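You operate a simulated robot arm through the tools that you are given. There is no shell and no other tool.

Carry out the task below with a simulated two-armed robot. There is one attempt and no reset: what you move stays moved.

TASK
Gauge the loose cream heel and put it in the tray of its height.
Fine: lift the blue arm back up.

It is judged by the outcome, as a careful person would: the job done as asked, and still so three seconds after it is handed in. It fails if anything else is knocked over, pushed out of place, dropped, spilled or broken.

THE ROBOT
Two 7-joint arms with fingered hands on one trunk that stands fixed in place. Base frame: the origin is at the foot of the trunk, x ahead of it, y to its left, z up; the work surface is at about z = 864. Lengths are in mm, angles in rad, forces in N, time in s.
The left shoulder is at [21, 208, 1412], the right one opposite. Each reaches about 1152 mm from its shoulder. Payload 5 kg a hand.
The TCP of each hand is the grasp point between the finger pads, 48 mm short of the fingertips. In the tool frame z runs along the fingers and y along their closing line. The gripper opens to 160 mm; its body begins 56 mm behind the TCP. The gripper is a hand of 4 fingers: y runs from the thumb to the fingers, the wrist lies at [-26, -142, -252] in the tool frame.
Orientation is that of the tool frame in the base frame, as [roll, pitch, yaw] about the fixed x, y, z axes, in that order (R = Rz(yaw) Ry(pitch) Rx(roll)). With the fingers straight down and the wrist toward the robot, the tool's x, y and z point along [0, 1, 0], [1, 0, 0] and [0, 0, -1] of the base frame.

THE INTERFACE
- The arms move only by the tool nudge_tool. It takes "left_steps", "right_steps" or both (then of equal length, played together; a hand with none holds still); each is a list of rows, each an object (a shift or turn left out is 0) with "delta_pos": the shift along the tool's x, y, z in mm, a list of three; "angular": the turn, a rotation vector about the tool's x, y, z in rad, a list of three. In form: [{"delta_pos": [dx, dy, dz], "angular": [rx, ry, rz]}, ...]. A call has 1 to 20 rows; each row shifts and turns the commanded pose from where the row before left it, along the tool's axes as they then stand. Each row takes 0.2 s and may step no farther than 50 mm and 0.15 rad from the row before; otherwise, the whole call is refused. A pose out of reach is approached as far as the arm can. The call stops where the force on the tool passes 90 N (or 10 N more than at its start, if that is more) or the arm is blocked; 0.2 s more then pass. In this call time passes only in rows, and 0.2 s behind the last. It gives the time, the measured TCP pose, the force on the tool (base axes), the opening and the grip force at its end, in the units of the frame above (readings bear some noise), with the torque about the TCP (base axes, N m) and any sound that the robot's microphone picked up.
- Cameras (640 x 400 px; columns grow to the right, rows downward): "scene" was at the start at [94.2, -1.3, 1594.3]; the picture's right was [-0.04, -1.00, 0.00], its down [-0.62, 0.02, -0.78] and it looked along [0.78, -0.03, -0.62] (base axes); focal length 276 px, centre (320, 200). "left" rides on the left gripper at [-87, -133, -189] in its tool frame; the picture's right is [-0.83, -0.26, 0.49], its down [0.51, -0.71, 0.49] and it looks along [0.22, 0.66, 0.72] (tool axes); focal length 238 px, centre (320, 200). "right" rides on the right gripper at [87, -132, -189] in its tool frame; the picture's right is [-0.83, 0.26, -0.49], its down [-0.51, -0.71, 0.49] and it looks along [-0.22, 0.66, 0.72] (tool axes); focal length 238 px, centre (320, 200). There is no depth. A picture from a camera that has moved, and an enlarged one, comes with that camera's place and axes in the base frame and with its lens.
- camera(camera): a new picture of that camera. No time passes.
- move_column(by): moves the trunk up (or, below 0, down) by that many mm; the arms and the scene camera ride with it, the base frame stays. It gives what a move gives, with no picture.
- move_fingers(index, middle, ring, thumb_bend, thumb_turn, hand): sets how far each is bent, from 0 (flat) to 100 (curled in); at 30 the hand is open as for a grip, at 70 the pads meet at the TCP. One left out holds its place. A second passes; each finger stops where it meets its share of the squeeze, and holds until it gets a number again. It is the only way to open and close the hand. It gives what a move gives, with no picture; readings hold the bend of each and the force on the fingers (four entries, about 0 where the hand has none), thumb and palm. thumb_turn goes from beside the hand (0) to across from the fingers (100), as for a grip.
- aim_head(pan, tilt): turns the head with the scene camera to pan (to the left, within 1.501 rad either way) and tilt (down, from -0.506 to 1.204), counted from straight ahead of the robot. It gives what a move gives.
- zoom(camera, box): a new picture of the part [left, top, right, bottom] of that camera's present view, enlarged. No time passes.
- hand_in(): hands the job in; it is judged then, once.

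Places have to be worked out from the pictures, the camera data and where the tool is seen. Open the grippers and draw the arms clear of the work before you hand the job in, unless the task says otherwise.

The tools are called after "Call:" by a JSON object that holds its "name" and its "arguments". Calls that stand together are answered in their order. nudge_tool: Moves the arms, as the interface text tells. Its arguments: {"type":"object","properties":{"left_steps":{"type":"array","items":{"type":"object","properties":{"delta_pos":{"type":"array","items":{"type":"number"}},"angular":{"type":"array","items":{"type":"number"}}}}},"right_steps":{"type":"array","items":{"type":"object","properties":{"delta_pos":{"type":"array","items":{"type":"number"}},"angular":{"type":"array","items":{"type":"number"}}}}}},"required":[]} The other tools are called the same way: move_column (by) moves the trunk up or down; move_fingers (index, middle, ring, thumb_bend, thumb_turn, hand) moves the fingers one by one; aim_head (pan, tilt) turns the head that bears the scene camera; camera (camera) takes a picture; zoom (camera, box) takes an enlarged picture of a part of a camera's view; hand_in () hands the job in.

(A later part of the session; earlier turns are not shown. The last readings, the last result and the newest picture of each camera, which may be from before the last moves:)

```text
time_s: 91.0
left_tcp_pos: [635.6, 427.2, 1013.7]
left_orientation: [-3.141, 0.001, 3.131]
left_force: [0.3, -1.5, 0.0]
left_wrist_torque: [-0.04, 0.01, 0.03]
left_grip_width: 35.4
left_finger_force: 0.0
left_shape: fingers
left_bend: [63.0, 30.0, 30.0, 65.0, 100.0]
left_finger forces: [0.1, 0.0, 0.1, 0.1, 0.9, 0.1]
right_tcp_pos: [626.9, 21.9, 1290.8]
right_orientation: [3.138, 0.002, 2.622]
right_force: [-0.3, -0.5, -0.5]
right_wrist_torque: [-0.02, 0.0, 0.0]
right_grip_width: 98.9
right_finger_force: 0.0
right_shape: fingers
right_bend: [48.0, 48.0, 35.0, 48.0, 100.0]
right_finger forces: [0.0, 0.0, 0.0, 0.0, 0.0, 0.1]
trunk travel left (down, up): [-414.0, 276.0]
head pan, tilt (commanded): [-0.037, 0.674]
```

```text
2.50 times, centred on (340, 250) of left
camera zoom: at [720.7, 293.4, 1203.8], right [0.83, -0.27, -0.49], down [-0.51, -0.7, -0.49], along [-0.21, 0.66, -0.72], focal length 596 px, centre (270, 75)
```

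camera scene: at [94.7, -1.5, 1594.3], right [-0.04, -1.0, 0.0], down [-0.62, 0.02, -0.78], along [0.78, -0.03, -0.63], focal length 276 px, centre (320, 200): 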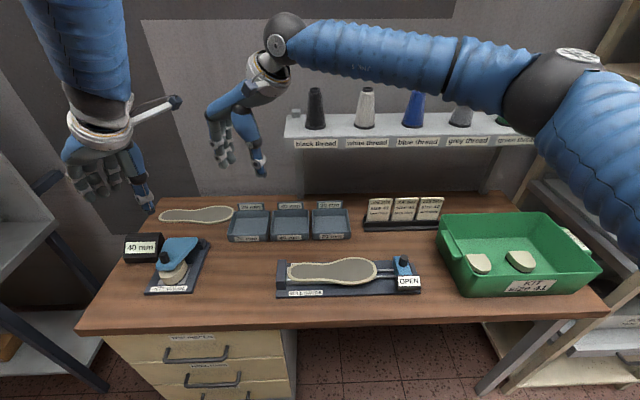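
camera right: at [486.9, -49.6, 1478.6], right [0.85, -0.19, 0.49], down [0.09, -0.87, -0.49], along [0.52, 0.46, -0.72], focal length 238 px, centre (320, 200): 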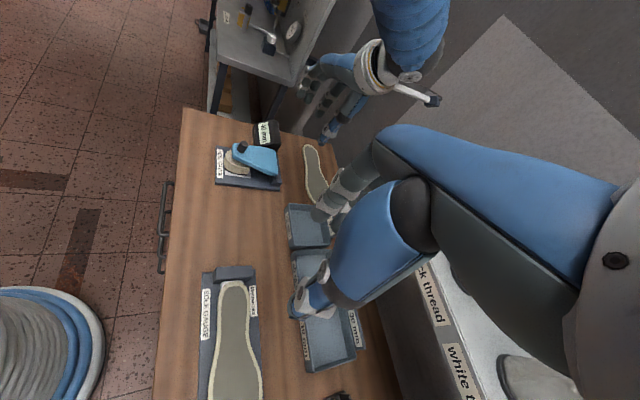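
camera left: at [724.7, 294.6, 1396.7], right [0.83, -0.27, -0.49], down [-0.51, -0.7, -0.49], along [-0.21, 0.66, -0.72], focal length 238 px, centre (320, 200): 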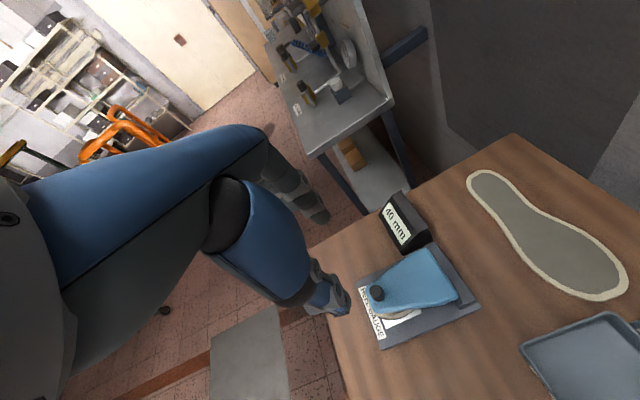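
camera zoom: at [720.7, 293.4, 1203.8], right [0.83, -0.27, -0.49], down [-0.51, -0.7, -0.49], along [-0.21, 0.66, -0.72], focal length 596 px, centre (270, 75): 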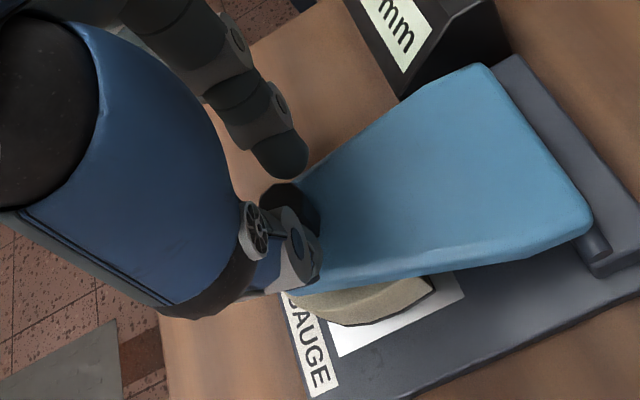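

The thumb has touched (0.9 N). Now closing the index to complete the pinch.

Call:
{"name": "move_fingers", "arguments": {"hand": "left", "index": 72, "thumb_bend": 70}}

Call:
{"name": "zoom", "arguments": {"camera": "scene", "box": [120, 200, 220, 300]}}

Call:
{"name": "zoom", "arguments": {"camera": "left", "box": [260, 170, 420, 330]}}

```text
time_s: 92.0
left_tcp_pos: [636.1, 427.2, 1013.2]
left_orientation: [-3.14, 0.0, 3.13]
left_force: [2.1, 2.0, -1.4]
left_wrist_torque: [-0.01, 0.0, 0.09]
left_grip_width: 28.1
left_finger_force: 8.2
left_shape: fingers
left_bend: [66.0, 30.0, 30.0, 67.0, 100.0]
left_finger forces: [8.7, 0.0, 0.0, 0.0, 7.1, 0.0]
right_tcp_pos: [626.9, 21.0, 1290.6]
right_orientation: [3.136, 0.0, 2.62]
right_force: [-0.3, 0.4, -0.1]
right_wrist_torque: [-0.01, -0.03, -0.02]
right_grip_width: 98.8
right_finger_force: 0.0
right_shape: fingers
right_bend: [48.0, 48.0, 35.0, 48.0, 100.0]
right_finger forces: [0.0, 0.0, 0.0, 0.0, 0.1, 0.0]
trunk travel left (down, up): [-414.0, 276.0]
head pan, tilt (commanded): [-0.037, 0.674]
```

```text
4.00 times, centred on (170, 250) of scene
camera zoom: at [94.5, -1.2, 1594.3], right [-0.04, -1.0, 0.0], down [-0.62, 0.02, -0.78], along [0.78, -0.03, -0.62], focal length 1103 px, centre (920, 0)
```

zoom: 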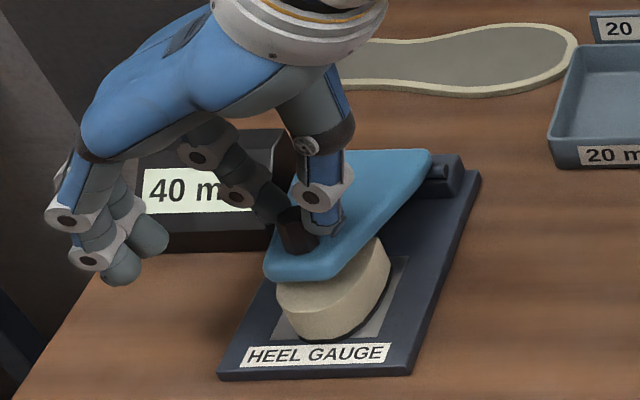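

```text
2.50 times, centred on (340, 250) of left
camera zoom: at [720.8, 293.9, 1203.6], right [0.83, -0.27, -0.49], down [-0.51, -0.7, -0.49], along [-0.21, 0.66, -0.72], focal length 596 px, centre (270, 75)
```

zoom: 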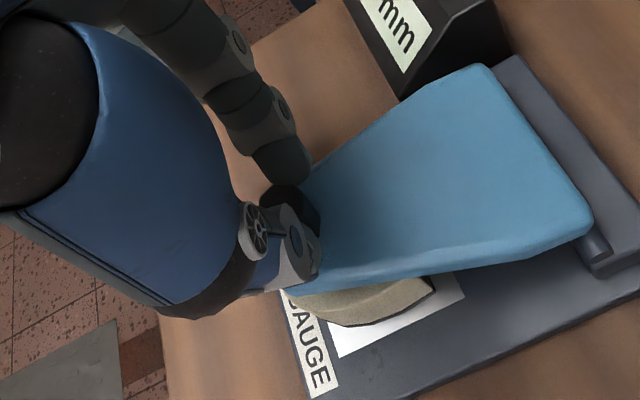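

A firm pinch: index 8.7 N, thumb 7.1 N on the knob. I'll now carry the knob along its arc about the hinge (centre near x 745, z 900), starting with the first 10°.

Call:
{"name": "nudge_tool", "arguments": {"left_steps": [{"delta_pos": [-3.5, 0, -4.6]}, {"delta_pos": [-3.6, 0, -4.5]}, {"delta_pos": [-3.9, 0, -4.2]}, {"delta_pos": [-3.9, 0, -4.2]}]}}

Call:
{"name": "zoom", "arguments": {"camera": "scene", "box": [120, 190, 220, 300]}}

Call:
{"name": "zoom", "arguments": {"camera": "left", "box": [260, 170, 420, 330]}}

```text
time_s: 93.0
left_tcp_pos: [649.6, 428.5, 1032.0]
left_orientation: [-3.141, -0.002, 3.132]
left_force: [0.8, 2.4, -3.8]
left_wrist_torque: [0.13, -0.01, 0.03]
left_grip_width: 28.3
left_finger_force: 8.4
left_shape: fingers
left_bend: [65.0, 30.0, 30.0, 67.0, 100.0]
left_finger forces: [9.1, 0.1, 0.0, 0.1, 5.8, 0.0]
right_tcp_pos: [626.8, 21.3, 1291.8]
right_orientation: [3.141, 0.0, 2.622]
right_force: [-0.3, -0.2, -0.1]
right_wrist_torque: [-0.02, 0.02, 0.02]
right_grip_width: 98.6
right_finger_force: 0.1
right_shape: fingers
right_bend: [48.0, 48.0, 35.0, 48.0, 100.0]
right_finger forces: [0.0, 0.1, 0.0, 0.0, 0.1, 0.0]
trunk travel left (down, up): [-414.0, 276.0]
head pan, tilt (commanded): [-0.037, 0.674]
```

```text
3.64 times, centred on (170, 245) of scene
camera zoom: at [94.7, -1.0, 1594.3], right [-0.04, -1.0, 0.0], down [-0.62, 0.02, -0.78], along [0.78, -0.03, -0.63], focal length 1002 px, centre (866, 36)
```

zoom: 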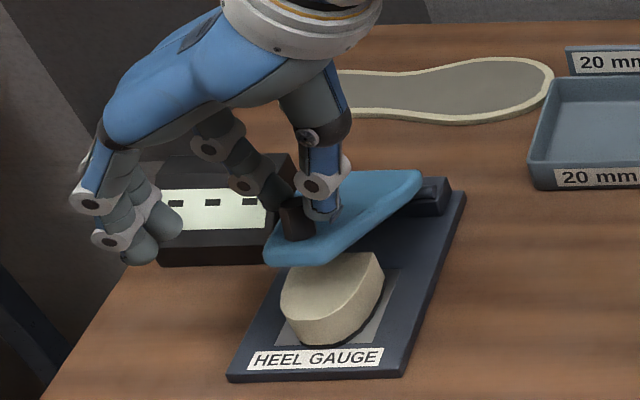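

```text
2.50 times, centred on (340, 250) of left
camera zoom: at [735.3, 293.5, 1221.1], right [0.83, -0.27, -0.49], down [-0.51, -0.7, -0.49], along [-0.21, 0.66, -0.72], focal length 596 px, centre (270, 75)
```

zoom: 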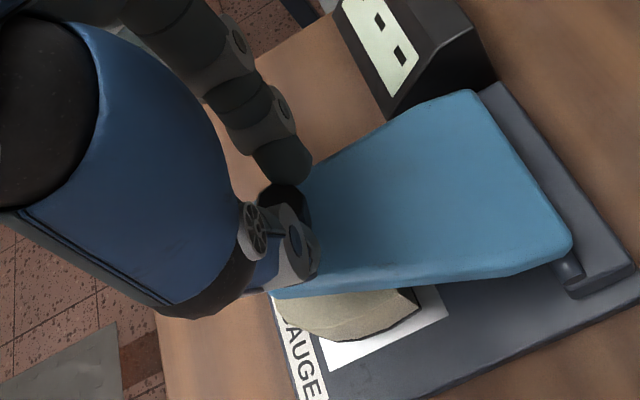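

It works: the arm rises with the pinch and only about 4 N of pull, display "- - -". Continuing along the arc to about 30°.

Call:
{"name": "nudge_tool", "arguments": {"left_steps": [{"delta_pos": [-4.2, 0, -4.0]}, {"delta_pos": [-4.3, 0, -3.8]}, {"delta_pos": [-4.5, 0, -3.5]}, {"delta_pos": [-4.7, 0, -3.4]}, {"delta_pos": [-4.8, 0, -3.1]}, {"delta_pos": [-4.9, 0, -3.0]}]}}

Call:
{"name": "zoom", "arguments": {"camera": "scene", "box": [120, 190, 220, 300]}}

Call:
{"name": "zoom", "arguments": {"camera": "left", "box": [260, 170, 420, 330]}}

```text
time_s: 94.4
left_tcp_pos: [677.5, 428.7, 1051.3]
left_orientation: [-3.141, 0.001, 3.132]
left_force: [-1.6, 1.7, 1.1]
left_wrist_torque: [0.03, 0.13, 0.02]
left_grip_width: 27.9
left_finger_force: 7.4
left_shape: fingers
left_bend: [65.0, 30.0, 30.0, 67.0, 100.0]
left_finger forces: [6.7, 0.0, 0.0, 0.0, 7.1, 0.0]
right_tcp_pos: [627.4, 22.3, 1290.7]
right_orientation: [3.137, 0.003, 2.621]
right_force: [-0.4, -0.3, -1.2]
right_wrist_torque: [-0.02, 0.01, 0.01]
right_grip_width: 98.9
right_finger_force: 0.0
right_shape: fingers
right_bend: [48.0, 48.0, 35.0, 48.0, 100.0]
right_finger forces: [0.0, 0.1, 0.0, 0.0, 0.0, 0.1]
trunk travel left (down, up): [-414.0, 276.0]
head pan, tilt (commanded): [-0.037, 0.674]
```

```text
3.64 times, centred on (170, 245) of scene
camera zoom: at [94.1, -1.4, 1594.4], right [-0.04, -1.0, 0.0], down [-0.62, 0.02, -0.78], along [0.78, -0.03, -0.62], focal length 1002 px, centre (866, 36)
```

zoom: 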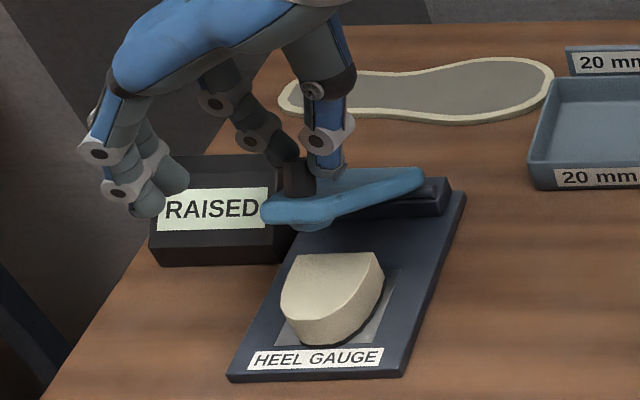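

```text
2.50 times, centred on (340, 250) of left
camera zoom: at [763.4, 293.3, 1241.8], right [0.83, -0.27, -0.49], down [-0.51, -0.7, -0.49], along [-0.21, 0.66, -0.72], focal length 596 px, centre (270, 75)
```

zoom: 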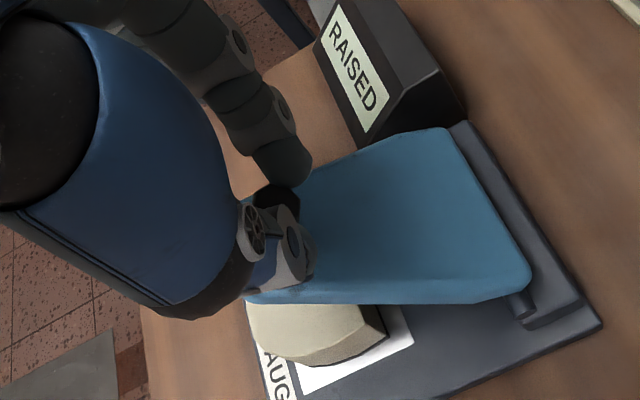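

Display shows RAISED, arm about halfway up, grip steady at about 7 N. Continuing to about 45° of travel.

Call:
{"name": "nudge_tool", "arguments": {"left_steps": [{"delta_pos": [-5.05, 0, -2.75]}, {"delta_pos": [-5.15, 0, -2.55]}, {"delta_pos": [-5.25, 0, -2.25]}, {"delta_pos": [-5.35, 0, -2.05]}, {"delta_pos": [-5.45, 0, -1.8]}, {"delta_pos": [-5.55, 0, -1.6]}]}}

Call:
{"name": "zoom", "arguments": {"camera": "scene", "box": [120, 190, 220, 300]}}

Call:
{"name": "zoom", "arguments": {"camera": "left", "box": [260, 170, 420, 330]}}

Call:
{"name": "zoom", "arguments": {"camera": "right", "box": [190, 80, 310, 200]}}

```text
time_s: 95.8
left_tcp_pos: [708.8, 428.0, 1065.9]
left_orientation: [-3.141, -0.001, 3.131]
left_force: [-0.9, 1.0, 1.3]
left_wrist_torque: [0.03, 0.07, -0.01]
left_grip_width: 26.4
left_finger_force: 6.1
left_shape: fingers
left_bend: [66.0, 30.0, 30.0, 67.0, 100.0]
left_finger forces: [5.6, 0.0, 0.0, 0.0, 6.7, 0.0]
right_tcp_pos: [627.2, 21.1, 1290.9]
right_orientation: [3.139, 0.003, 2.623]
right_force: [0.8, -0.4, -0.2]
right_wrist_torque: [0.03, 0.0, -0.01]
right_grip_width: 98.8
right_finger_force: 0.0
right_shape: fingers
right_bend: [48.0, 48.0, 35.0, 48.0, 100.0]
right_finger forces: [0.0, 0.1, 0.1, 0.1, 0.0, 0.1]
trunk travel left (down, up): [-414.0, 276.0]
head pan, tilt (commanded): [-0.037, 0.674]
```

```text
3.64 times, centred on (170, 245) of scene
camera zoom: at [94.3, -1.5, 1594.3], right [-0.04, -1.0, 0.0], down [-0.62, 0.02, -0.78], along [0.78, -0.03, -0.62], focal length 1002 px, centre (866, 36)
```

zoom: 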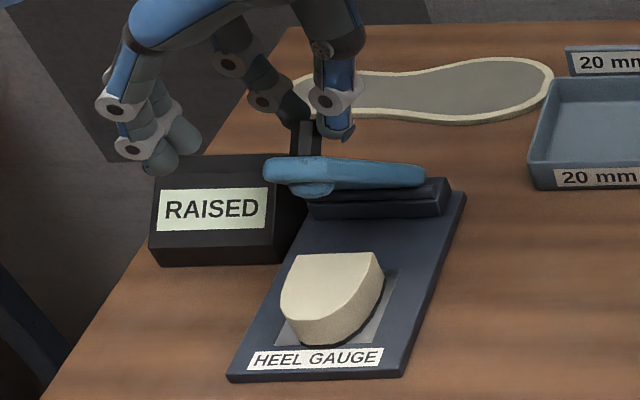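

```text
2.50 times, centred on (340, 250) of left
camera zoom: at [794.6, 292.9, 1255.0], right [0.83, -0.27, -0.49], down [-0.51, -0.7, -0.49], along [-0.21, 0.66, -0.72], focal length 596 px, centre (270, 75)
```

zoom: 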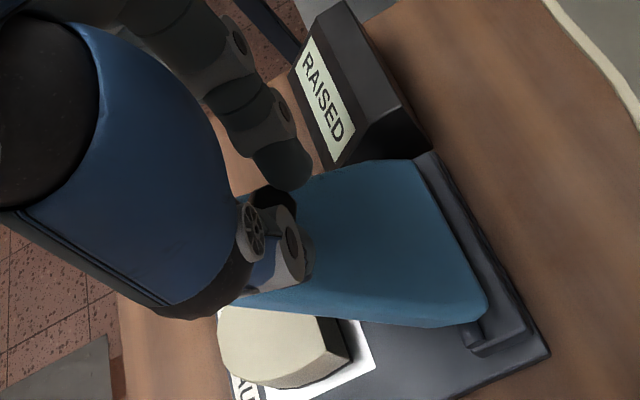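

```text
3.33 times, centred on (250, 140) of right
camera zoom: at [486.2, -49.8, 1478.9], right [0.85, -0.19, 0.49], down [0.09, -0.87, -0.49], along [0.52, 0.46, -0.72], focal length 794 px, centre (553, 400)
```

zoom: 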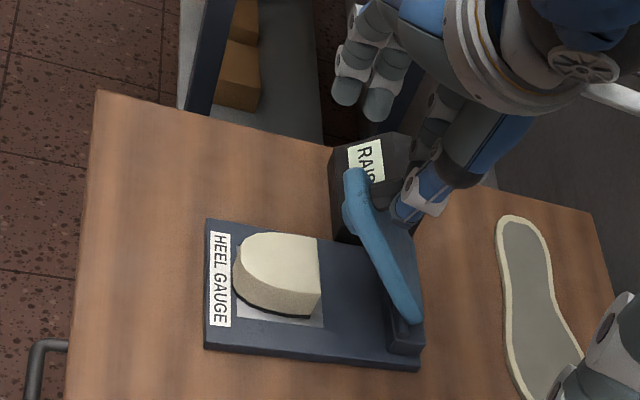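

The side view shows the arm at roughly 60° from horizontal and following well. Continuing over the top of the arc.

Call:
{"name": "nudge_tool", "arguments": {"left_steps": [{"delta_pos": [-5.2, 0, -1.0]}, {"delta_pos": [-5.2, 0, -0.8]}, {"delta_pos": [-5.6, 0, -0.8]}, {"delta_pos": [-5.7, 0, -0.6]}, {"delta_pos": [-5.7, 0, -0.3]}, {"delta_pos": [-5.7, 0, 0]}]}}

Call:
{"name": "zoom", "arguments": {"camera": "scene", "box": [120, 180, 220, 290]}}

Call:
{"name": "zoom", "arguments": {"camera": "left", "box": [260, 170, 420, 330]}}

Call:
{"name": "zoom", "arguments": {"camera": "right", "box": [190, 80, 310, 200]}}

```text
time_s: 97.2
left_tcp_pos: [742.7, 426.5, 1067.9]
left_orientation: [3.141, 0.0, 3.131]
left_force: [0.2, -5.2, 3.7]
left_wrist_torque: [-0.19, 0.03, -0.01]
left_grip_width: 18.4
left_finger_force: 3.8
left_shape: fingers
left_bend: [71.0, 30.0, 30.0, 68.0, 100.0]
left_finger forces: [2.0, 0.0, 0.0, 0.1, 6.3, 0.0]
right_tcp_pos: [627.1, 20.5, 1290.5]
right_orientation: [3.139, 0.002, 2.62]
right_force: [0.5, 0.4, -0.1]
right_wrist_torque: [-0.02, 0.01, 0.0]
right_grip_width: 98.9
right_finger_force: 0.0
right_shape: fingers
right_bend: [48.0, 48.0, 35.0, 48.0, 100.0]
right_finger forces: [0.1, 0.0, 0.1, 0.1, 0.0, 0.1]
trunk travel left (down, up): [-414.0, 276.0]
head pan, tilt (commanded): [-0.037, 0.674]
```

```text
3.64 times, centred on (170, 235) of scene
camera zoom: at [94.3, -2.3, 1594.3], right [-0.04, -1.0, 0.0], down [-0.62, 0.02, -0.78], along [0.78, -0.03, -0.62], focal length 1002 px, centre (866, 73)
```

zoom: 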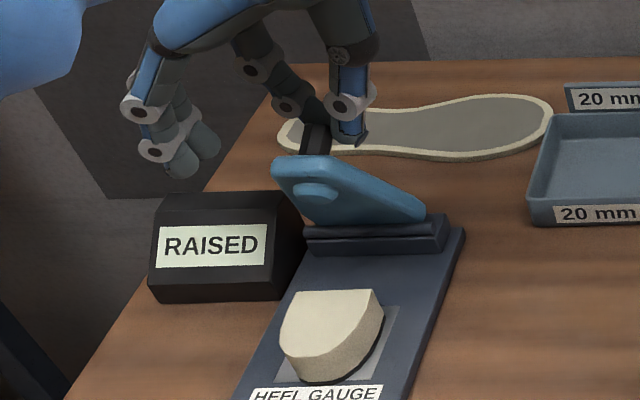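

```text
2.50 times, centred on (340, 250) of left
camera zoom: at [828.6, 291.3, 1258.1], right [0.83, -0.27, -0.49], down [-0.51, -0.7, -0.49], along [-0.21, 0.66, -0.72], focal length 596 px, centre (270, 75)
```

zoom: 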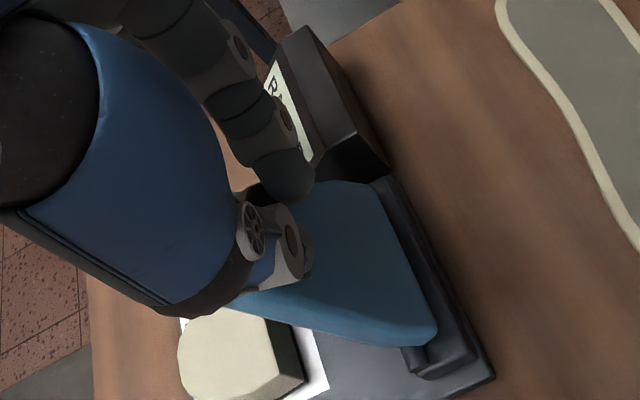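

```text
3.33 times, centred on (250, 140) of right
camera zoom: at [486.2, -50.6, 1478.9], right [0.85, -0.19, 0.49], down [0.09, -0.87, -0.49], along [0.52, 0.46, -0.72], focal length 794 px, centre (553, 400)
```

zoom: 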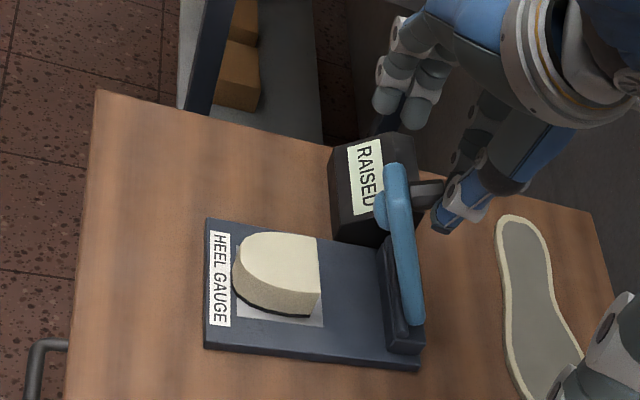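

The arm is now close to vertical, but the pinch is riding up on the knob (width down to 18 mm). It is nearly balanced here, so I'll carry on steadily backward with a slight downward bias to take it past centre.

Call:
{"name": "nudge_tool", "arguments": {"left_steps": [{"delta_pos": [-5.5, 0, 0.8]}, {"delta_pos": [-5.7, 0, 1.0]}, {"delta_pos": [-5.7, 0, 1.0]}, {"delta_pos": [-5.7, 0, 1.0]}, {"delta_pos": [-5.7, 0, 1.0]}, {"delta_pos": [-5.7, 0, 1.0]}]}}

Call:
{"name": "zoom", "arguments": {"camera": "right", "box": [190, 80, 310, 200]}}

Call:
{"name": "zoom", "arguments": {"camera": "scene", "box": [120, 180, 220, 290]}}

```text
time_s: 98.6
left_tcp_pos: [777.9, 426.9, 1063.4]
left_orientation: [3.14, 0.0, 3.131]
left_force: [0.4, -3.8, 0.6]
left_wrist_torque: [-0.16, 0.02, -0.01]
left_grip_width: 17.3
left_finger_force: 3.4
left_shape: fingers
left_bend: [71.0, 30.0, 30.0, 68.0, 100.0]
left_finger forces: [0.8, 0.0, 0.1, 0.0, 5.5, 0.0]
right_tcp_pos: [626.4, 21.1, 1291.1]
right_orientation: [3.139, 0.001, 2.62]
right_force: [0.0, 0.3, -0.3]
right_wrist_torque: [0.0, 0.02, 0.02]
right_grip_width: 98.6
right_finger_force: 0.1
right_shape: fingers
right_bend: [48.0, 48.0, 35.0, 48.0, 100.0]
right_finger forces: [0.0, 0.0, 0.0, 0.1, 0.0, 0.0]
trunk travel left (down, up): [-414.0, 276.0]
head pan, tilt (commanded): [-0.037, 0.674]
```

```text
3.33 times, centred on (250, 140) of right
camera zoom: at [486.6, -50.1, 1478.6], right [0.85, -0.19, 0.49], down [0.09, -0.87, -0.49], along [0.52, 0.46, -0.72], focal length 794 px, centre (553, 400)
```

zoom: 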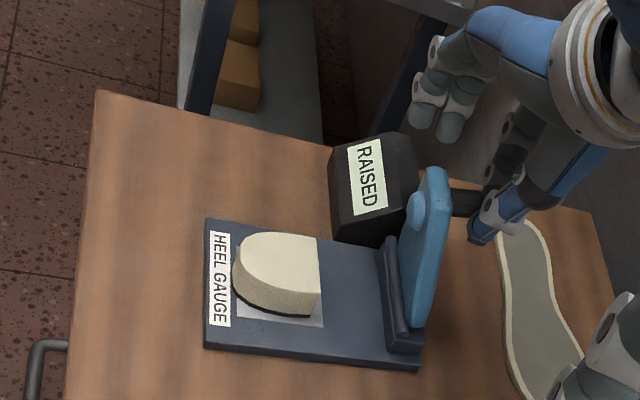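

```text
3.64 times, centred on (170, 235) of scene
camera zoom: at [94.8, -1.9, 1594.2], right [-0.04, -1.0, 0.0], down [-0.62, 0.02, -0.78], along [0.78, -0.03, -0.63], focal length 1002 px, centre (866, 73)
```

zoom: 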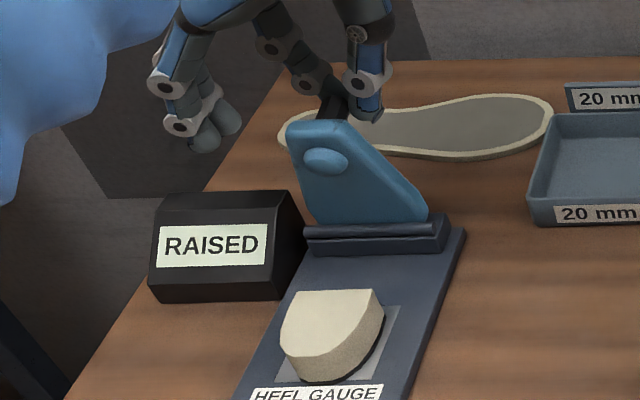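

The arm is now past vertical, leaning back, with the knob still held. A few more steps will bring it to its rest stop.

Call:
{"name": "nudge_tool", "arguments": {"left_steps": [{"delta_pos": [-5.4, 0, 1.6]}, {"delta_pos": [-5.4, 0, 1.8]}, {"delta_pos": [-5.2, 0, 2.0]}, {"delta_pos": [-5.0, 0, 2.0]}]}}

Call:
{"name": "zoom", "arguments": {"camera": "right", "box": [190, 80, 310, 200]}}

Call:
{"name": "zoom", "arguments": {"camera": "scene", "box": [120, 180, 220, 290]}}

```text
time_s: 99.6
left_tcp_pos: [796.2, 426.3, 1055.3]
left_orientation: [3.141, -0.001, 3.131]
left_force: [0.4, -5.0, 0.4]
left_wrist_torque: [-0.13, 0.01, 0.02]
left_grip_width: 15.5
left_finger_force: 2.8
left_shape: fingers
left_bend: [71.0, 30.0, 30.0, 68.0, 100.0]
left_finger forces: [0.6, 0.1, 0.1, 0.0, 3.9, 0.0]
right_tcp_pos: [627.8, 20.9, 1290.8]
right_orientation: [3.139, 0.001, 2.622]
right_force: [0.2, 0.6, -0.7]
right_wrist_torque: [-0.02, 0.04, -0.02]
right_grip_width: 99.1
right_finger_force: 0.1
right_shape: fingers
right_bend: [48.0, 48.0, 35.0, 48.0, 100.0]
right_finger forces: [0.0, 0.1, 0.0, 0.0, 0.0, 0.0]
trunk travel left (down, up): [-414.0, 276.0]
head pan, tilt (commanded): [-0.037, 0.674]
```

```text
3.33 times, centred on (250, 140) of right
camera zoom: at [486.5, -50.1, 1478.7], right [0.85, -0.19, 0.49], down [0.09, -0.87, -0.49], along [0.52, 0.46, -0.72], focal length 794 px, centre (553, 400)
```

zoom: 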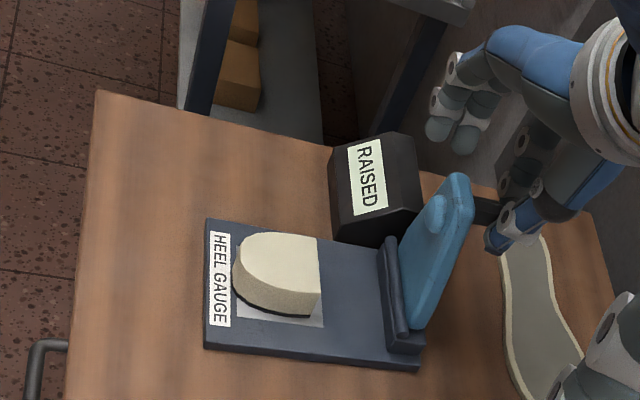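

```text
3.64 times, centred on (170, 235) of scene
camera zoom: at [94.6, -1.8, 1594.3], right [-0.04, -1.0, 0.0], down [-0.62, 0.02, -0.78], along [0.78, -0.03, -0.63], focal length 1002 px, centre (866, 73)
```

zoom: 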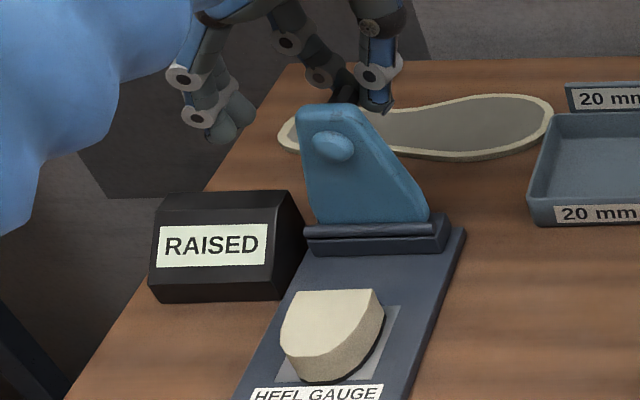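

The arm is leaning back nearly at its stop. I'll open the pinch and let it settle the last bit, then check.

Call:
{"name": "move_fingers", "arguments": {"hand": "left", "index": 50, "thumb_bend": 50}}

Call:
{"name": "zoom", "arguments": {"camera": "right", "box": [190, 80, 310, 200]}}

Call:
{"name": "zoom", "arguments": {"camera": "left", "box": [240, 150, 440, 350]}}

```text
time_s: 100.6
left_tcp_pos: [795.6, 426.8, 1056.2]
left_orientation: [3.141, 0.001, 3.132]
left_force: [0.2, 0.4, -0.5]
left_wrist_torque: [-0.01, -0.01, 0.0]
left_grip_width: 90.3
left_finger_force: 0.1
left_shape: fingers
left_bend: [50.0, 30.0, 30.0, 50.0, 100.0]
left_finger forces: [0.1, 0.1, 0.0, 0.0, 0.0, 0.1]
right_tcp_pos: [627.1, 20.5, 1289.6]
right_orientation: [3.138, 0.001, 2.621]
right_force: [-0.2, -0.2, -0.7]
right_wrist_torque: [0.02, 0.05, -0.02]
right_grip_width: 99.0
right_finger_force: 0.0
right_shape: fingers
right_bend: [48.0, 48.0, 35.0, 48.0, 100.0]
right_finger forces: [0.0, 0.1, 0.0, 0.1, 0.0, 0.0]
trunk travel left (down, up): [-414.0, 276.0]
head pan, tilt (commanded): [-0.037, 0.674]
```

```text
3.33 times, centred on (250, 140) of right
camera zoom: at [486.3, -49.8, 1478.8], right [0.85, -0.19, 0.49], down [0.09, -0.87, -0.49], along [0.52, 0.46, -0.72], focal length 794 px, centre (553, 400)
```

zoom: 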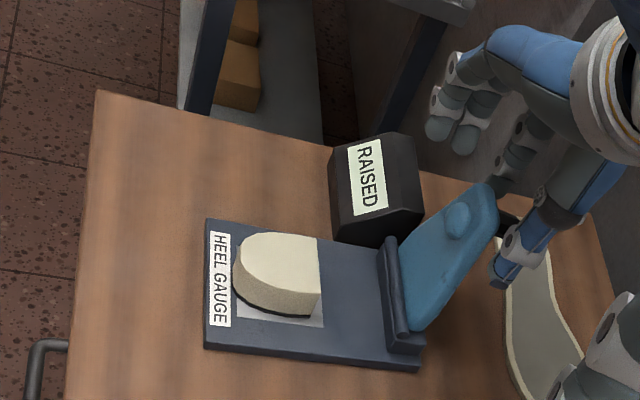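

```text
2.00 times, centred on (340, 250) of left
camera zoom: at [882.5, 291.4, 1245.5], right [0.83, -0.27, -0.49], down [-0.51, -0.7, -0.49], along [-0.21, 0.66, -0.72], focal length 477 px, centre (280, 100)
```

zoom: 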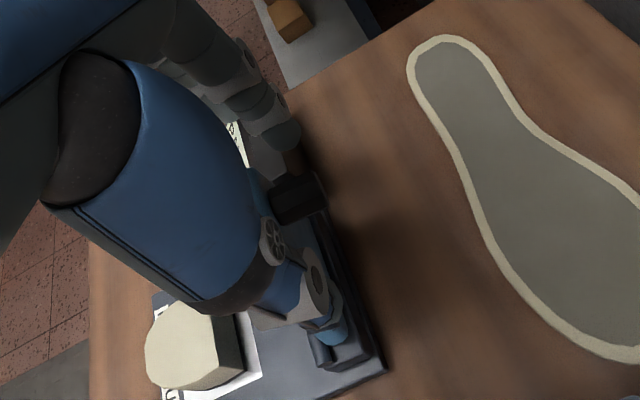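

The arm has settled back to its stop and the display reads RAISED. I'll lift the hand straight up and away, then compare the arm with how it stood at the start.

Call:
{"name": "nudge_tool", "arguments": {"left_steps": [{"delta_pos": [0, 0, -15]}, {"delta_pos": [0, 0, -25]}, {"delta_pos": [0, 0, -30]}, {"delta_pos": [0, 0, -40]}, {"delta_pos": [0, 0, -40]}, {"delta_pos": [40, 0, 0]}, {"delta_pos": [40, 0, 0]}, {"delta_pos": [40, 0, 0]}, {"delta_pos": [40, 0, 0]}, {"delta_pos": [40, 0, 0]}]}}

Call:
{"name": "zoom", "arguments": {"camera": "scene", "box": [110, 190, 270, 310]}}

Call:
{"name": "zoom", "arguments": {"camera": "right", "box": [190, 80, 310, 200]}}

Call:
{"name": "camera", "arguments": {"camera": "scene"}}

```text
time_s: 102.8
left_tcp_pos: [595.7, 429.2, 1206.3]
left_orientation: [3.141, 0.002, 3.13]
left_force: [0.2, 0.3, 1.3]
left_wrist_torque: [0.0, -0.06, 0.0]
left_grip_width: 90.6
left_finger_force: 0.1
left_shape: fingers
left_bend: [50.0, 30.0, 30.0, 50.0, 100.0]
left_finger forces: [0.0, 0.1, 0.0, 0.1, 0.0, 0.0]
right_tcp_pos: [625.6, 21.9, 1293.0]
right_orientation: [3.137, 0.005, 2.619]
right_force: [-0.8, 0.4, 0.5]
right_wrist_torque: [-0.01, -0.11, -0.05]
right_grip_width: 98.7
right_finger_force: 0.0
right_shape: fingers
right_bend: [48.0, 48.0, 35.0, 48.0, 100.0]
right_finger forces: [0.0, 0.0, 0.0, 0.0, 0.0, 0.0]
trunk travel left (down, up): [-414.0, 276.0]
head pan, tilt (commanded): [-0.037, 0.674]
```

```text
3.33 times, centred on (190, 250) of scene
camera zoom: at [92.3, -1.5, 1594.5], right [-0.04, -1.0, 0.0], down [-0.62, 0.02, -0.78], along [0.78, -0.03, -0.62], focal length 919 px, centre (753, 33)
```

zoom: 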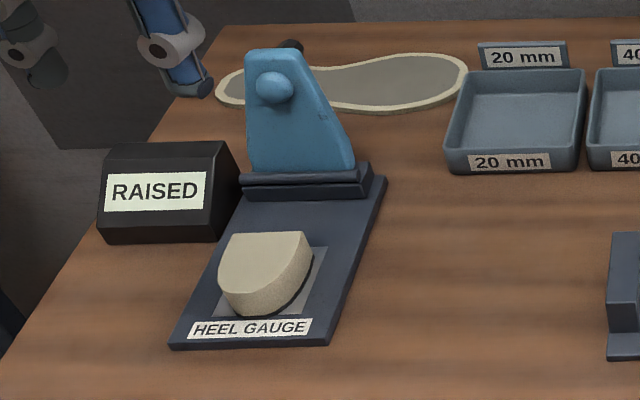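

```text
3.33 times, centred on (250, 140) of right
camera zoom: at [484.2, -49.9, 1479.7], right [0.85, -0.19, 0.49], down [0.09, -0.87, -0.49], along [0.52, 0.46, -0.72], focal length 794 px, centre (553, 400)
```

zoom: 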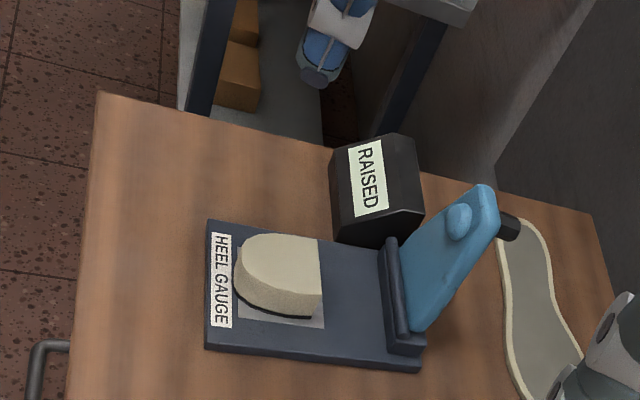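

```text
taken
camera scene: at [92.3, -1.5, 1594.5], right [-0.04, -1.0, 0.0], down [-0.62, 0.02, -0.78], along [0.78, -0.03, -0.62], focal length 276 px, centre (320, 200)
```

scene: 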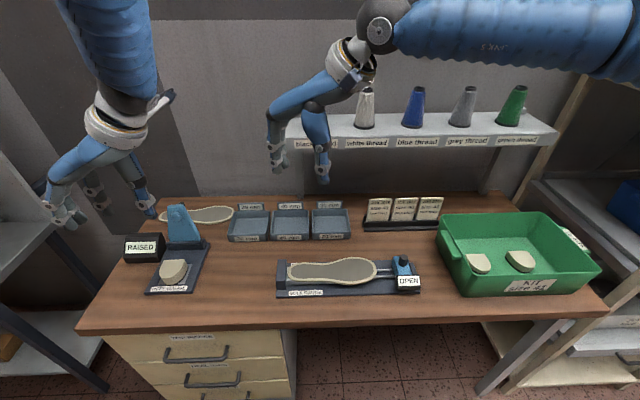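

The blue arm stands exactly as at the start, the display reads RAISED, and the heel is still on the pad. Now I'll turn the left hand back to its normal orientation to pick up the heel.

Call:
{"name": "nudge_tool", "arguments": {"left_steps": [{"angular": [0, 0, 0.13]}, {"angular": [0, 0, 0.13]}, {"angular": [0, 0, 0.13]}, {"angular": [0, 0, 0.13]}, {"angular": [0, 0, 0.13]}, {"angular": [0, 0, 0.13]}, {"angular": [0, 0, 0.13]}, {"angular": [0, 0, 0.13]}, {"angular": [0, 0, 0.13]}, {"angular": [0, 0, 0.13]}, {"angular": [0, 0, 0.13]}, {"angular": [0, 0, 0.13]}]}}

Call:
{"name": "move_fingers", "arguments": {"hand": "left", "index": 47, "middle": 47, "ring": 44, "thumb_bend": 44}}

Call:
{"name": "zoom", "arguments": {"camera": "left", "box": [270, 150, 470, 350]}}

Call:
{"name": "zoom", "arguments": {"camera": "scene", "box": [110, 190, 270, 310]}}

```text
time_s: 105.4
left_tcp_pos: [596.8, 431.3, 1205.3]
left_orientation: [-3.141, 0.001, 1.568]
left_force: [-0.3, 1.8, 0.9]
left_wrist_torque: [-0.03, -0.02, 0.0]
left_grip_width: 90.5
left_finger_force: 0.0
left_shape: fingers
left_bend: [50.0, 30.0, 30.0, 50.0, 100.0]
left_finger forces: [0.0, 0.0, 0.0, 0.0, 0.1, 0.0]
right_tcp_pos: [627.6, 22.9, 1291.4]
right_orientation: [3.14, 0.003, 2.623]
right_force: [0.1, 1.6, -0.5]
right_wrist_torque: [-0.16, -0.07, -0.01]
right_grip_width: 98.9
right_finger_force: 0.1
right_shape: fingers
right_bend: [48.0, 48.0, 35.0, 48.0, 100.0]
right_finger forces: [0.0, 0.1, 0.0, 0.0, 0.1, 0.0]
trunk travel left (down, up): [-414.0, 276.0]
head pan, tilt (commanded): [-0.037, 0.674]
```

```text
time_s: 106.4
left_tcp_pos: [596.8, 429.4, 1205.4]
left_orientation: [3.14, 0.0, 1.569]
left_force: [0.2, -0.3, -0.3]
left_wrist_torque: [-0.05, -0.01, 0.02]
left_grip_width: 108.3
left_finger_force: 0.0
left_shape: fingers
left_bend: [47.0, 47.0, 44.0, 44.0, 99.0]
left_finger forces: [0.0, 0.1, 0.0, 0.0, 0.0, 0.1]
right_tcp_pos: [627.2, 22.3, 1291.2]
right_orientation: [3.138, 0.003, 2.62]
right_force: [0.5, -0.5, -0.2]
right_wrist_torque: [-0.02, 0.01, -0.02]
right_grip_width: 99.0
right_finger_force: 0.0
right_shape: fingers
right_bend: [48.0, 48.0, 35.0, 48.0, 100.0]
right_finger forces: [0.0, 0.1, 0.0, 0.0, 0.0, 0.0]
trunk travel left (down, up): [-414.0, 276.0]
head pan, tilt (commanded): [-0.037, 0.674]
```

```text
2.00 times, centred on (370, 250) of left
camera zoom: at [465.0, 341.4, 1395.2], right [-0.26, -0.83, -0.49], down [-0.71, 0.51, -0.49], along [0.66, 0.22, -0.72], focal length 477 px, centre (220, 100)
```

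zoom: 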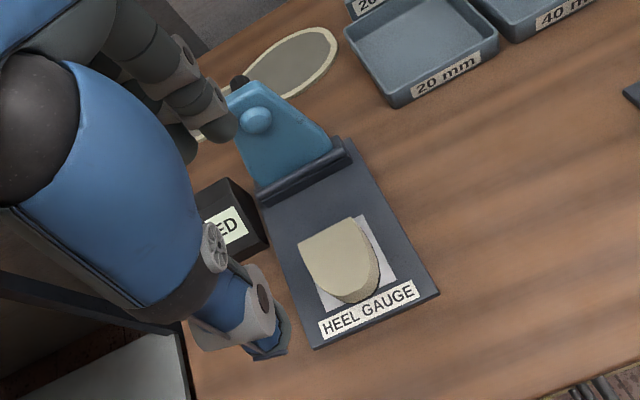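

```text
3.33 times, centred on (190, 250) of scene
camera zoom: at [94.1, -0.9, 1594.3], right [-0.04, -1.0, 0.0], down [-0.62, 0.02, -0.78], along [0.78, -0.03, -0.62], focal length 919 px, centre (753, 33)
```

zoom: 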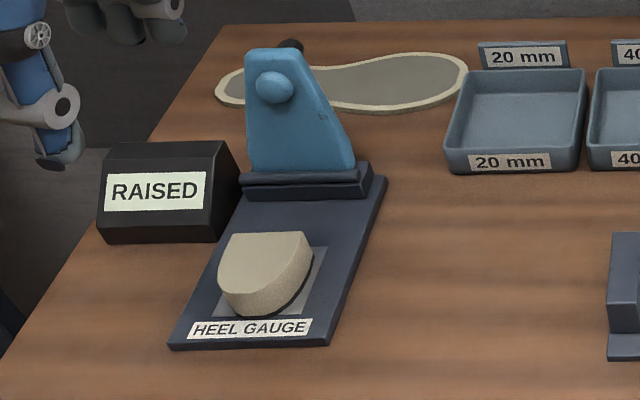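

The heel's centre is near (630, 429) on the pad. I'll move over it and descend in stages.

Call:
{"name": "nudge_tool", "arguments": {"left_steps": [{"delta_pos": [-1, 18, 0]}, {"delta_pos": [-1, 19, 0]}, {"delta_pos": [0, 0, 40]}, {"delta_pos": [0, 0, 40]}, {"delta_pos": [0, 0, 40]}, {"delta_pos": [0, 0, 40]}, {"delta_pos": [0, 0, 40]}, {"delta_pos": [0, 0, 25]}]}}

Call:
{"name": "zoom", "arguments": {"camera": "scene", "box": [100, 180, 240, 310]}}

Call:
{"name": "zoom", "arguments": {"camera": "left", "box": [220, 100, 460, 330]}}

Call:
{"name": "zoom", "arguments": {"camera": "right", "box": [180, 70, 320, 210]}}

```text
time_s: 108.2
left_tcp_pos: [636.0, 426.8, 980.0]
left_orientation: [-3.14, -0.002, 1.571]
left_force: [0.3, -0.3, 0.5]
left_wrist_torque: [-0.03, 0.09, 0.01]
left_grip_width: 108.8
left_finger_force: 0.0
left_shape: fingers
left_bend: [47.0, 47.0, 44.0, 44.0, 99.0]
left_finger forces: [0.1, 0.0, 0.1, 0.0, 0.0, 0.0]
right_tcp_pos: [627.6, 22.0, 1291.0]
right_orientation: [3.14, 0.001, 2.621]
right_force: [0.3, -0.2, -0.4]
right_wrist_torque: [-0.04, 0.03, -0.04]
right_grip_width: 99.0
right_finger_force: 0.0
right_shape: fingers
right_bend: [48.0, 48.0, 35.0, 48.0, 100.0]
right_finger forces: [0.1, 0.0, 0.0, 0.1, 0.0, 0.0]
trunk travel left (down, up): [-414.0, 276.0]
head pan, tilt (commanded): [-0.037, 0.674]
```

```text
3.08 times, centred on (170, 245) of scene
camera zoom: at [94.8, -0.9, 1594.3], right [-0.04, -1.0, 0.0], down [-0.62, 0.02, -0.78], along [0.78, -0.03, -0.63], focal length 848 px, centre (782, 62)
```

zoom: 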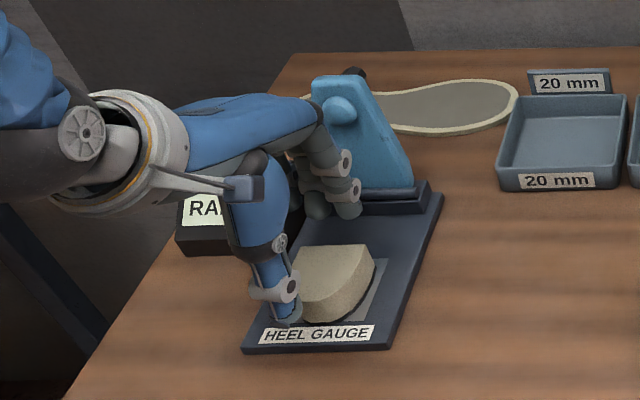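

```text
1.74 times, centred on (340, 215) of left
camera zoom: at [502.8, 338.3, 1170.6], right [-0.26, -0.83, -0.49], down [-0.71, 0.51, -0.49], along [0.66, 0.22, -0.72], focal length 414 px, centre (285, 174)
```

zoom: 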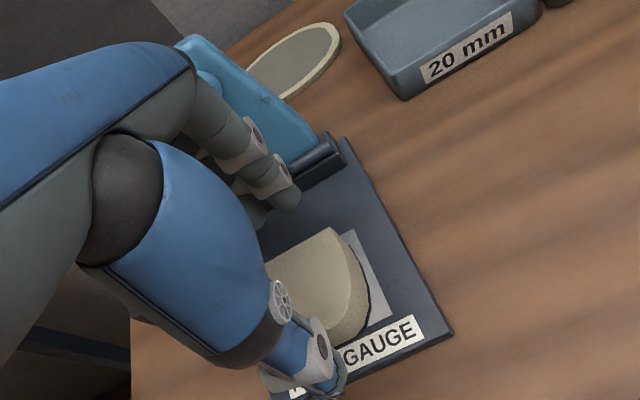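

```text
2.86 times, centred on (250, 140) of right
camera zoom: at [486.6, -49.1, 1478.7], right [0.85, -0.19, 0.49], down [0.09, -0.87, -0.49], along [0.52, 0.46, -0.72], focal length 681 px, centre (520, 371)
```

zoom: 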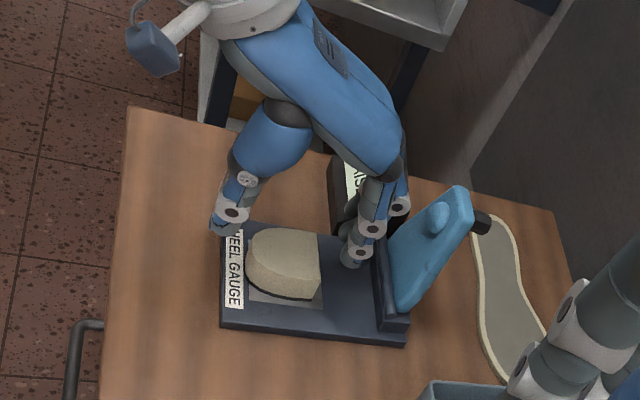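

Good: the thumb is in front of the heel and the fingers are behind it, clear of the blue arm. Descending to grasp height and closing gradually.

Call:
{"name": "nudge_tool", "arguments": {"left_steps": [{"delta_pos": [0, 0, 15]}, {"delta_pos": [0, 0, 15]}, {"delta_pos": [0, 0, 14]}]}}

Call:
{"name": "move_fingers", "arguments": {"hand": "left", "index": 53, "middle": 53, "ring": 48, "thumb_bend": 51}}

Call:
{"name": "zoom", "arguments": {"camera": "left", "box": [220, 100, 460, 330]}}

```text
time_s: 109.0
left_tcp_pos: [633.8, 427.9, 936.4]
left_orientation: [-3.139, -0.001, 1.572]
left_force: [0.4, 0.7, 0.4]
left_wrist_torque: [-0.04, 0.05, -0.05]
left_grip_width: 108.6
left_finger_force: 0.1
left_shape: fingers
left_bend: [47.0, 47.0, 44.0, 44.0, 99.0]
left_finger forces: [0.1, 0.1, 0.0, 0.0, 0.0, 0.1]
right_tcp_pos: [627.3, 22.0, 1290.0]
right_orientation: [3.138, 0.002, 2.623]
right_force: [0.6, -0.2, 0.2]
right_wrist_torque: [-0.02, 0.02, 0.01]
right_grip_width: 98.7
right_finger_force: 0.1
right_shape: fingers
right_bend: [48.0, 48.0, 35.0, 48.0, 100.0]
right_finger forces: [0.1, 0.1, 0.1, 0.0, 0.1, 0.0]
trunk travel left (down, up): [-414.0, 276.0]
head pan, tilt (commanded): [-0.037, 0.674]
```

```text
time_s: 110.0
left_tcp_pos: [633.2, 425.8, 936.7]
left_orientation: [3.14, 0.0, 1.571]
left_force: [0.5, 0.6, -0.6]
left_wrist_torque: [-0.01, -0.03, 0.0]
left_grip_width: 83.7
left_finger_force: 0.3
left_shape: fingers
left_bend: [53.0, 53.0, 48.0, 51.0, 100.0]
left_finger forces: [0.2, 0.0, 0.1, 0.0, 0.1, 0.0]
right_tcp_pos: [627.3, 22.3, 1290.8]
right_orientation: [3.139, 0.003, 2.622]
right_force: [-0.6, 0.1, -0.5]
right_wrist_torque: [0.0, 0.02, -0.01]
right_grip_width: 98.7
right_finger_force: 0.2
right_shape: fingers
right_bend: [48.0, 48.0, 35.0, 48.0, 100.0]
right_finger forces: [0.1, 0.0, 0.1, 0.0, 0.0, 0.0]
trunk travel left (down, up): [-414.0, 276.0]
head pan, tilt (commanded): [-0.037, 0.674]
```

```text
1.74 times, centred on (340, 215) of left
camera zoom: at [501.3, 338.3, 1126.5], right [-0.26, -0.83, -0.49], down [-0.71, 0.51, -0.49], along [0.66, 0.22, -0.72], focal length 414 px, centre (285, 174)
```

zoom: 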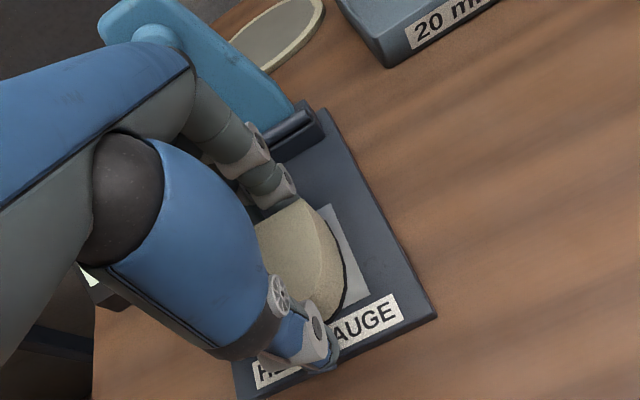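

Both sides are just touching. I'll close the grip fully.

Call:
{"name": "move_fingers", "arguments": {"hand": "left", "index": 62, "middle": 62, "ring": 48, "thumb_bend": 58}}

Call:
{"name": "nudge_tool", "arguments": {"left_steps": [{"delta_pos": [0, 0, -4]}, {"delta_pos": [0, 0, -8]}, {"delta_pos": [0, 0, -12]}]}}

Call:
{"name": "zoom", "arguments": {"camera": "left", "box": [220, 100, 460, 330]}}

Call:
{"name": "zoom", "arguments": {"camera": "scene", "box": [100, 180, 240, 310]}}

```text
time_s: 111.0
left_tcp_pos: [633.1, 425.4, 937.5]
left_orientation: [3.141, 0.001, 1.571]
left_force: [1.2, -0.1, 1.8]
left_wrist_torque: [0.06, -0.02, -0.07]
left_grip_width: 75.4
left_finger_force: 12.5
left_shape: fingers
left_bend: [57.0, 58.0, 48.0, 52.0, 100.0]
left_finger forces: [6.4, 7.3, 0.1, 0.1, 11.9, 0.0]
right_tcp_pos: [627.7, 22.1, 1290.8]
right_orientation: [3.137, 0.002, 2.619]
right_force: [0.6, 0.1, 0.3]
right_wrist_torque: [0.0, -0.04, -0.01]
right_grip_width: 98.6
right_finger_force: 0.1
right_shape: fingers
right_bend: [48.0, 48.0, 35.0, 48.0, 100.0]
right_finger forces: [0.0, 0.0, 0.1, 0.0, 0.0, 0.0]
trunk travel left (down, up): [-414.0, 276.0]
head pan, tilt (commanded): [-0.037, 0.674]
```

```text
time_s: 111.8
left_tcp_pos: [634.0, 426.5, 960.3]
left_orientation: [-3.14, -0.001, 1.57]
left_force: [0.6, -0.4, -1.8]
left_wrist_torque: [-0.06, -0.08, -0.01]
left_grip_width: 75.1
left_finger_force: 12.0
left_shape: fingers
left_bend: [58.0, 59.0, 48.0, 52.0, 100.0]
left_finger forces: [6.1, 6.4, 0.0, 0.0, 12.7, 0.1]
right_tcp_pos: [625.7, 22.1, 1292.2]
right_orientation: [3.138, 0.001, 2.621]
right_force: [0.2, -0.4, -0.4]
right_wrist_torque: [0.02, -0.03, -0.01]
right_grip_width: 98.6
right_finger_force: 0.0
right_shape: fingers
right_bend: [48.0, 48.0, 35.0, 48.0, 100.0]
right_finger forces: [0.0, 0.0, 0.0, 0.1, 0.0, 0.0]
trunk travel left (down, up): [-414.0, 276.0]
head pan, tilt (commanded): [-0.037, 0.674]
```

```text
1.74 times, centred on (340, 215) of left
camera zoom: at [501.6, 338.6, 1150.1], right [-0.26, -0.83, -0.49], down [-0.71, 0.51, -0.49], along [0.65, 0.22, -0.72], focal length 414 px, centre (285, 174)
```

zoom: 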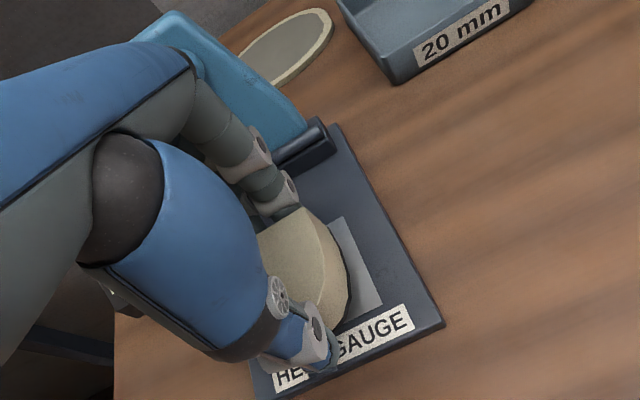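

```text
3.08 times, centred on (170, 245) of scene
camera zoom: at [93.8, -1.5, 1594.4], right [-0.04, -1.0, 0.0], down [-0.62, 0.02, -0.78], along [0.78, -0.03, -0.62], focal length 848 px, centre (782, 62)
```

zoom: 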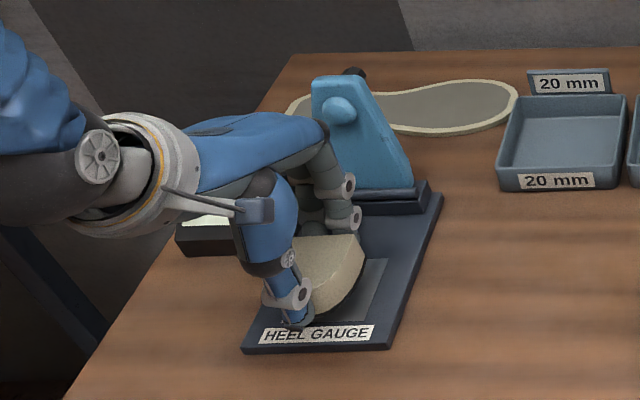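

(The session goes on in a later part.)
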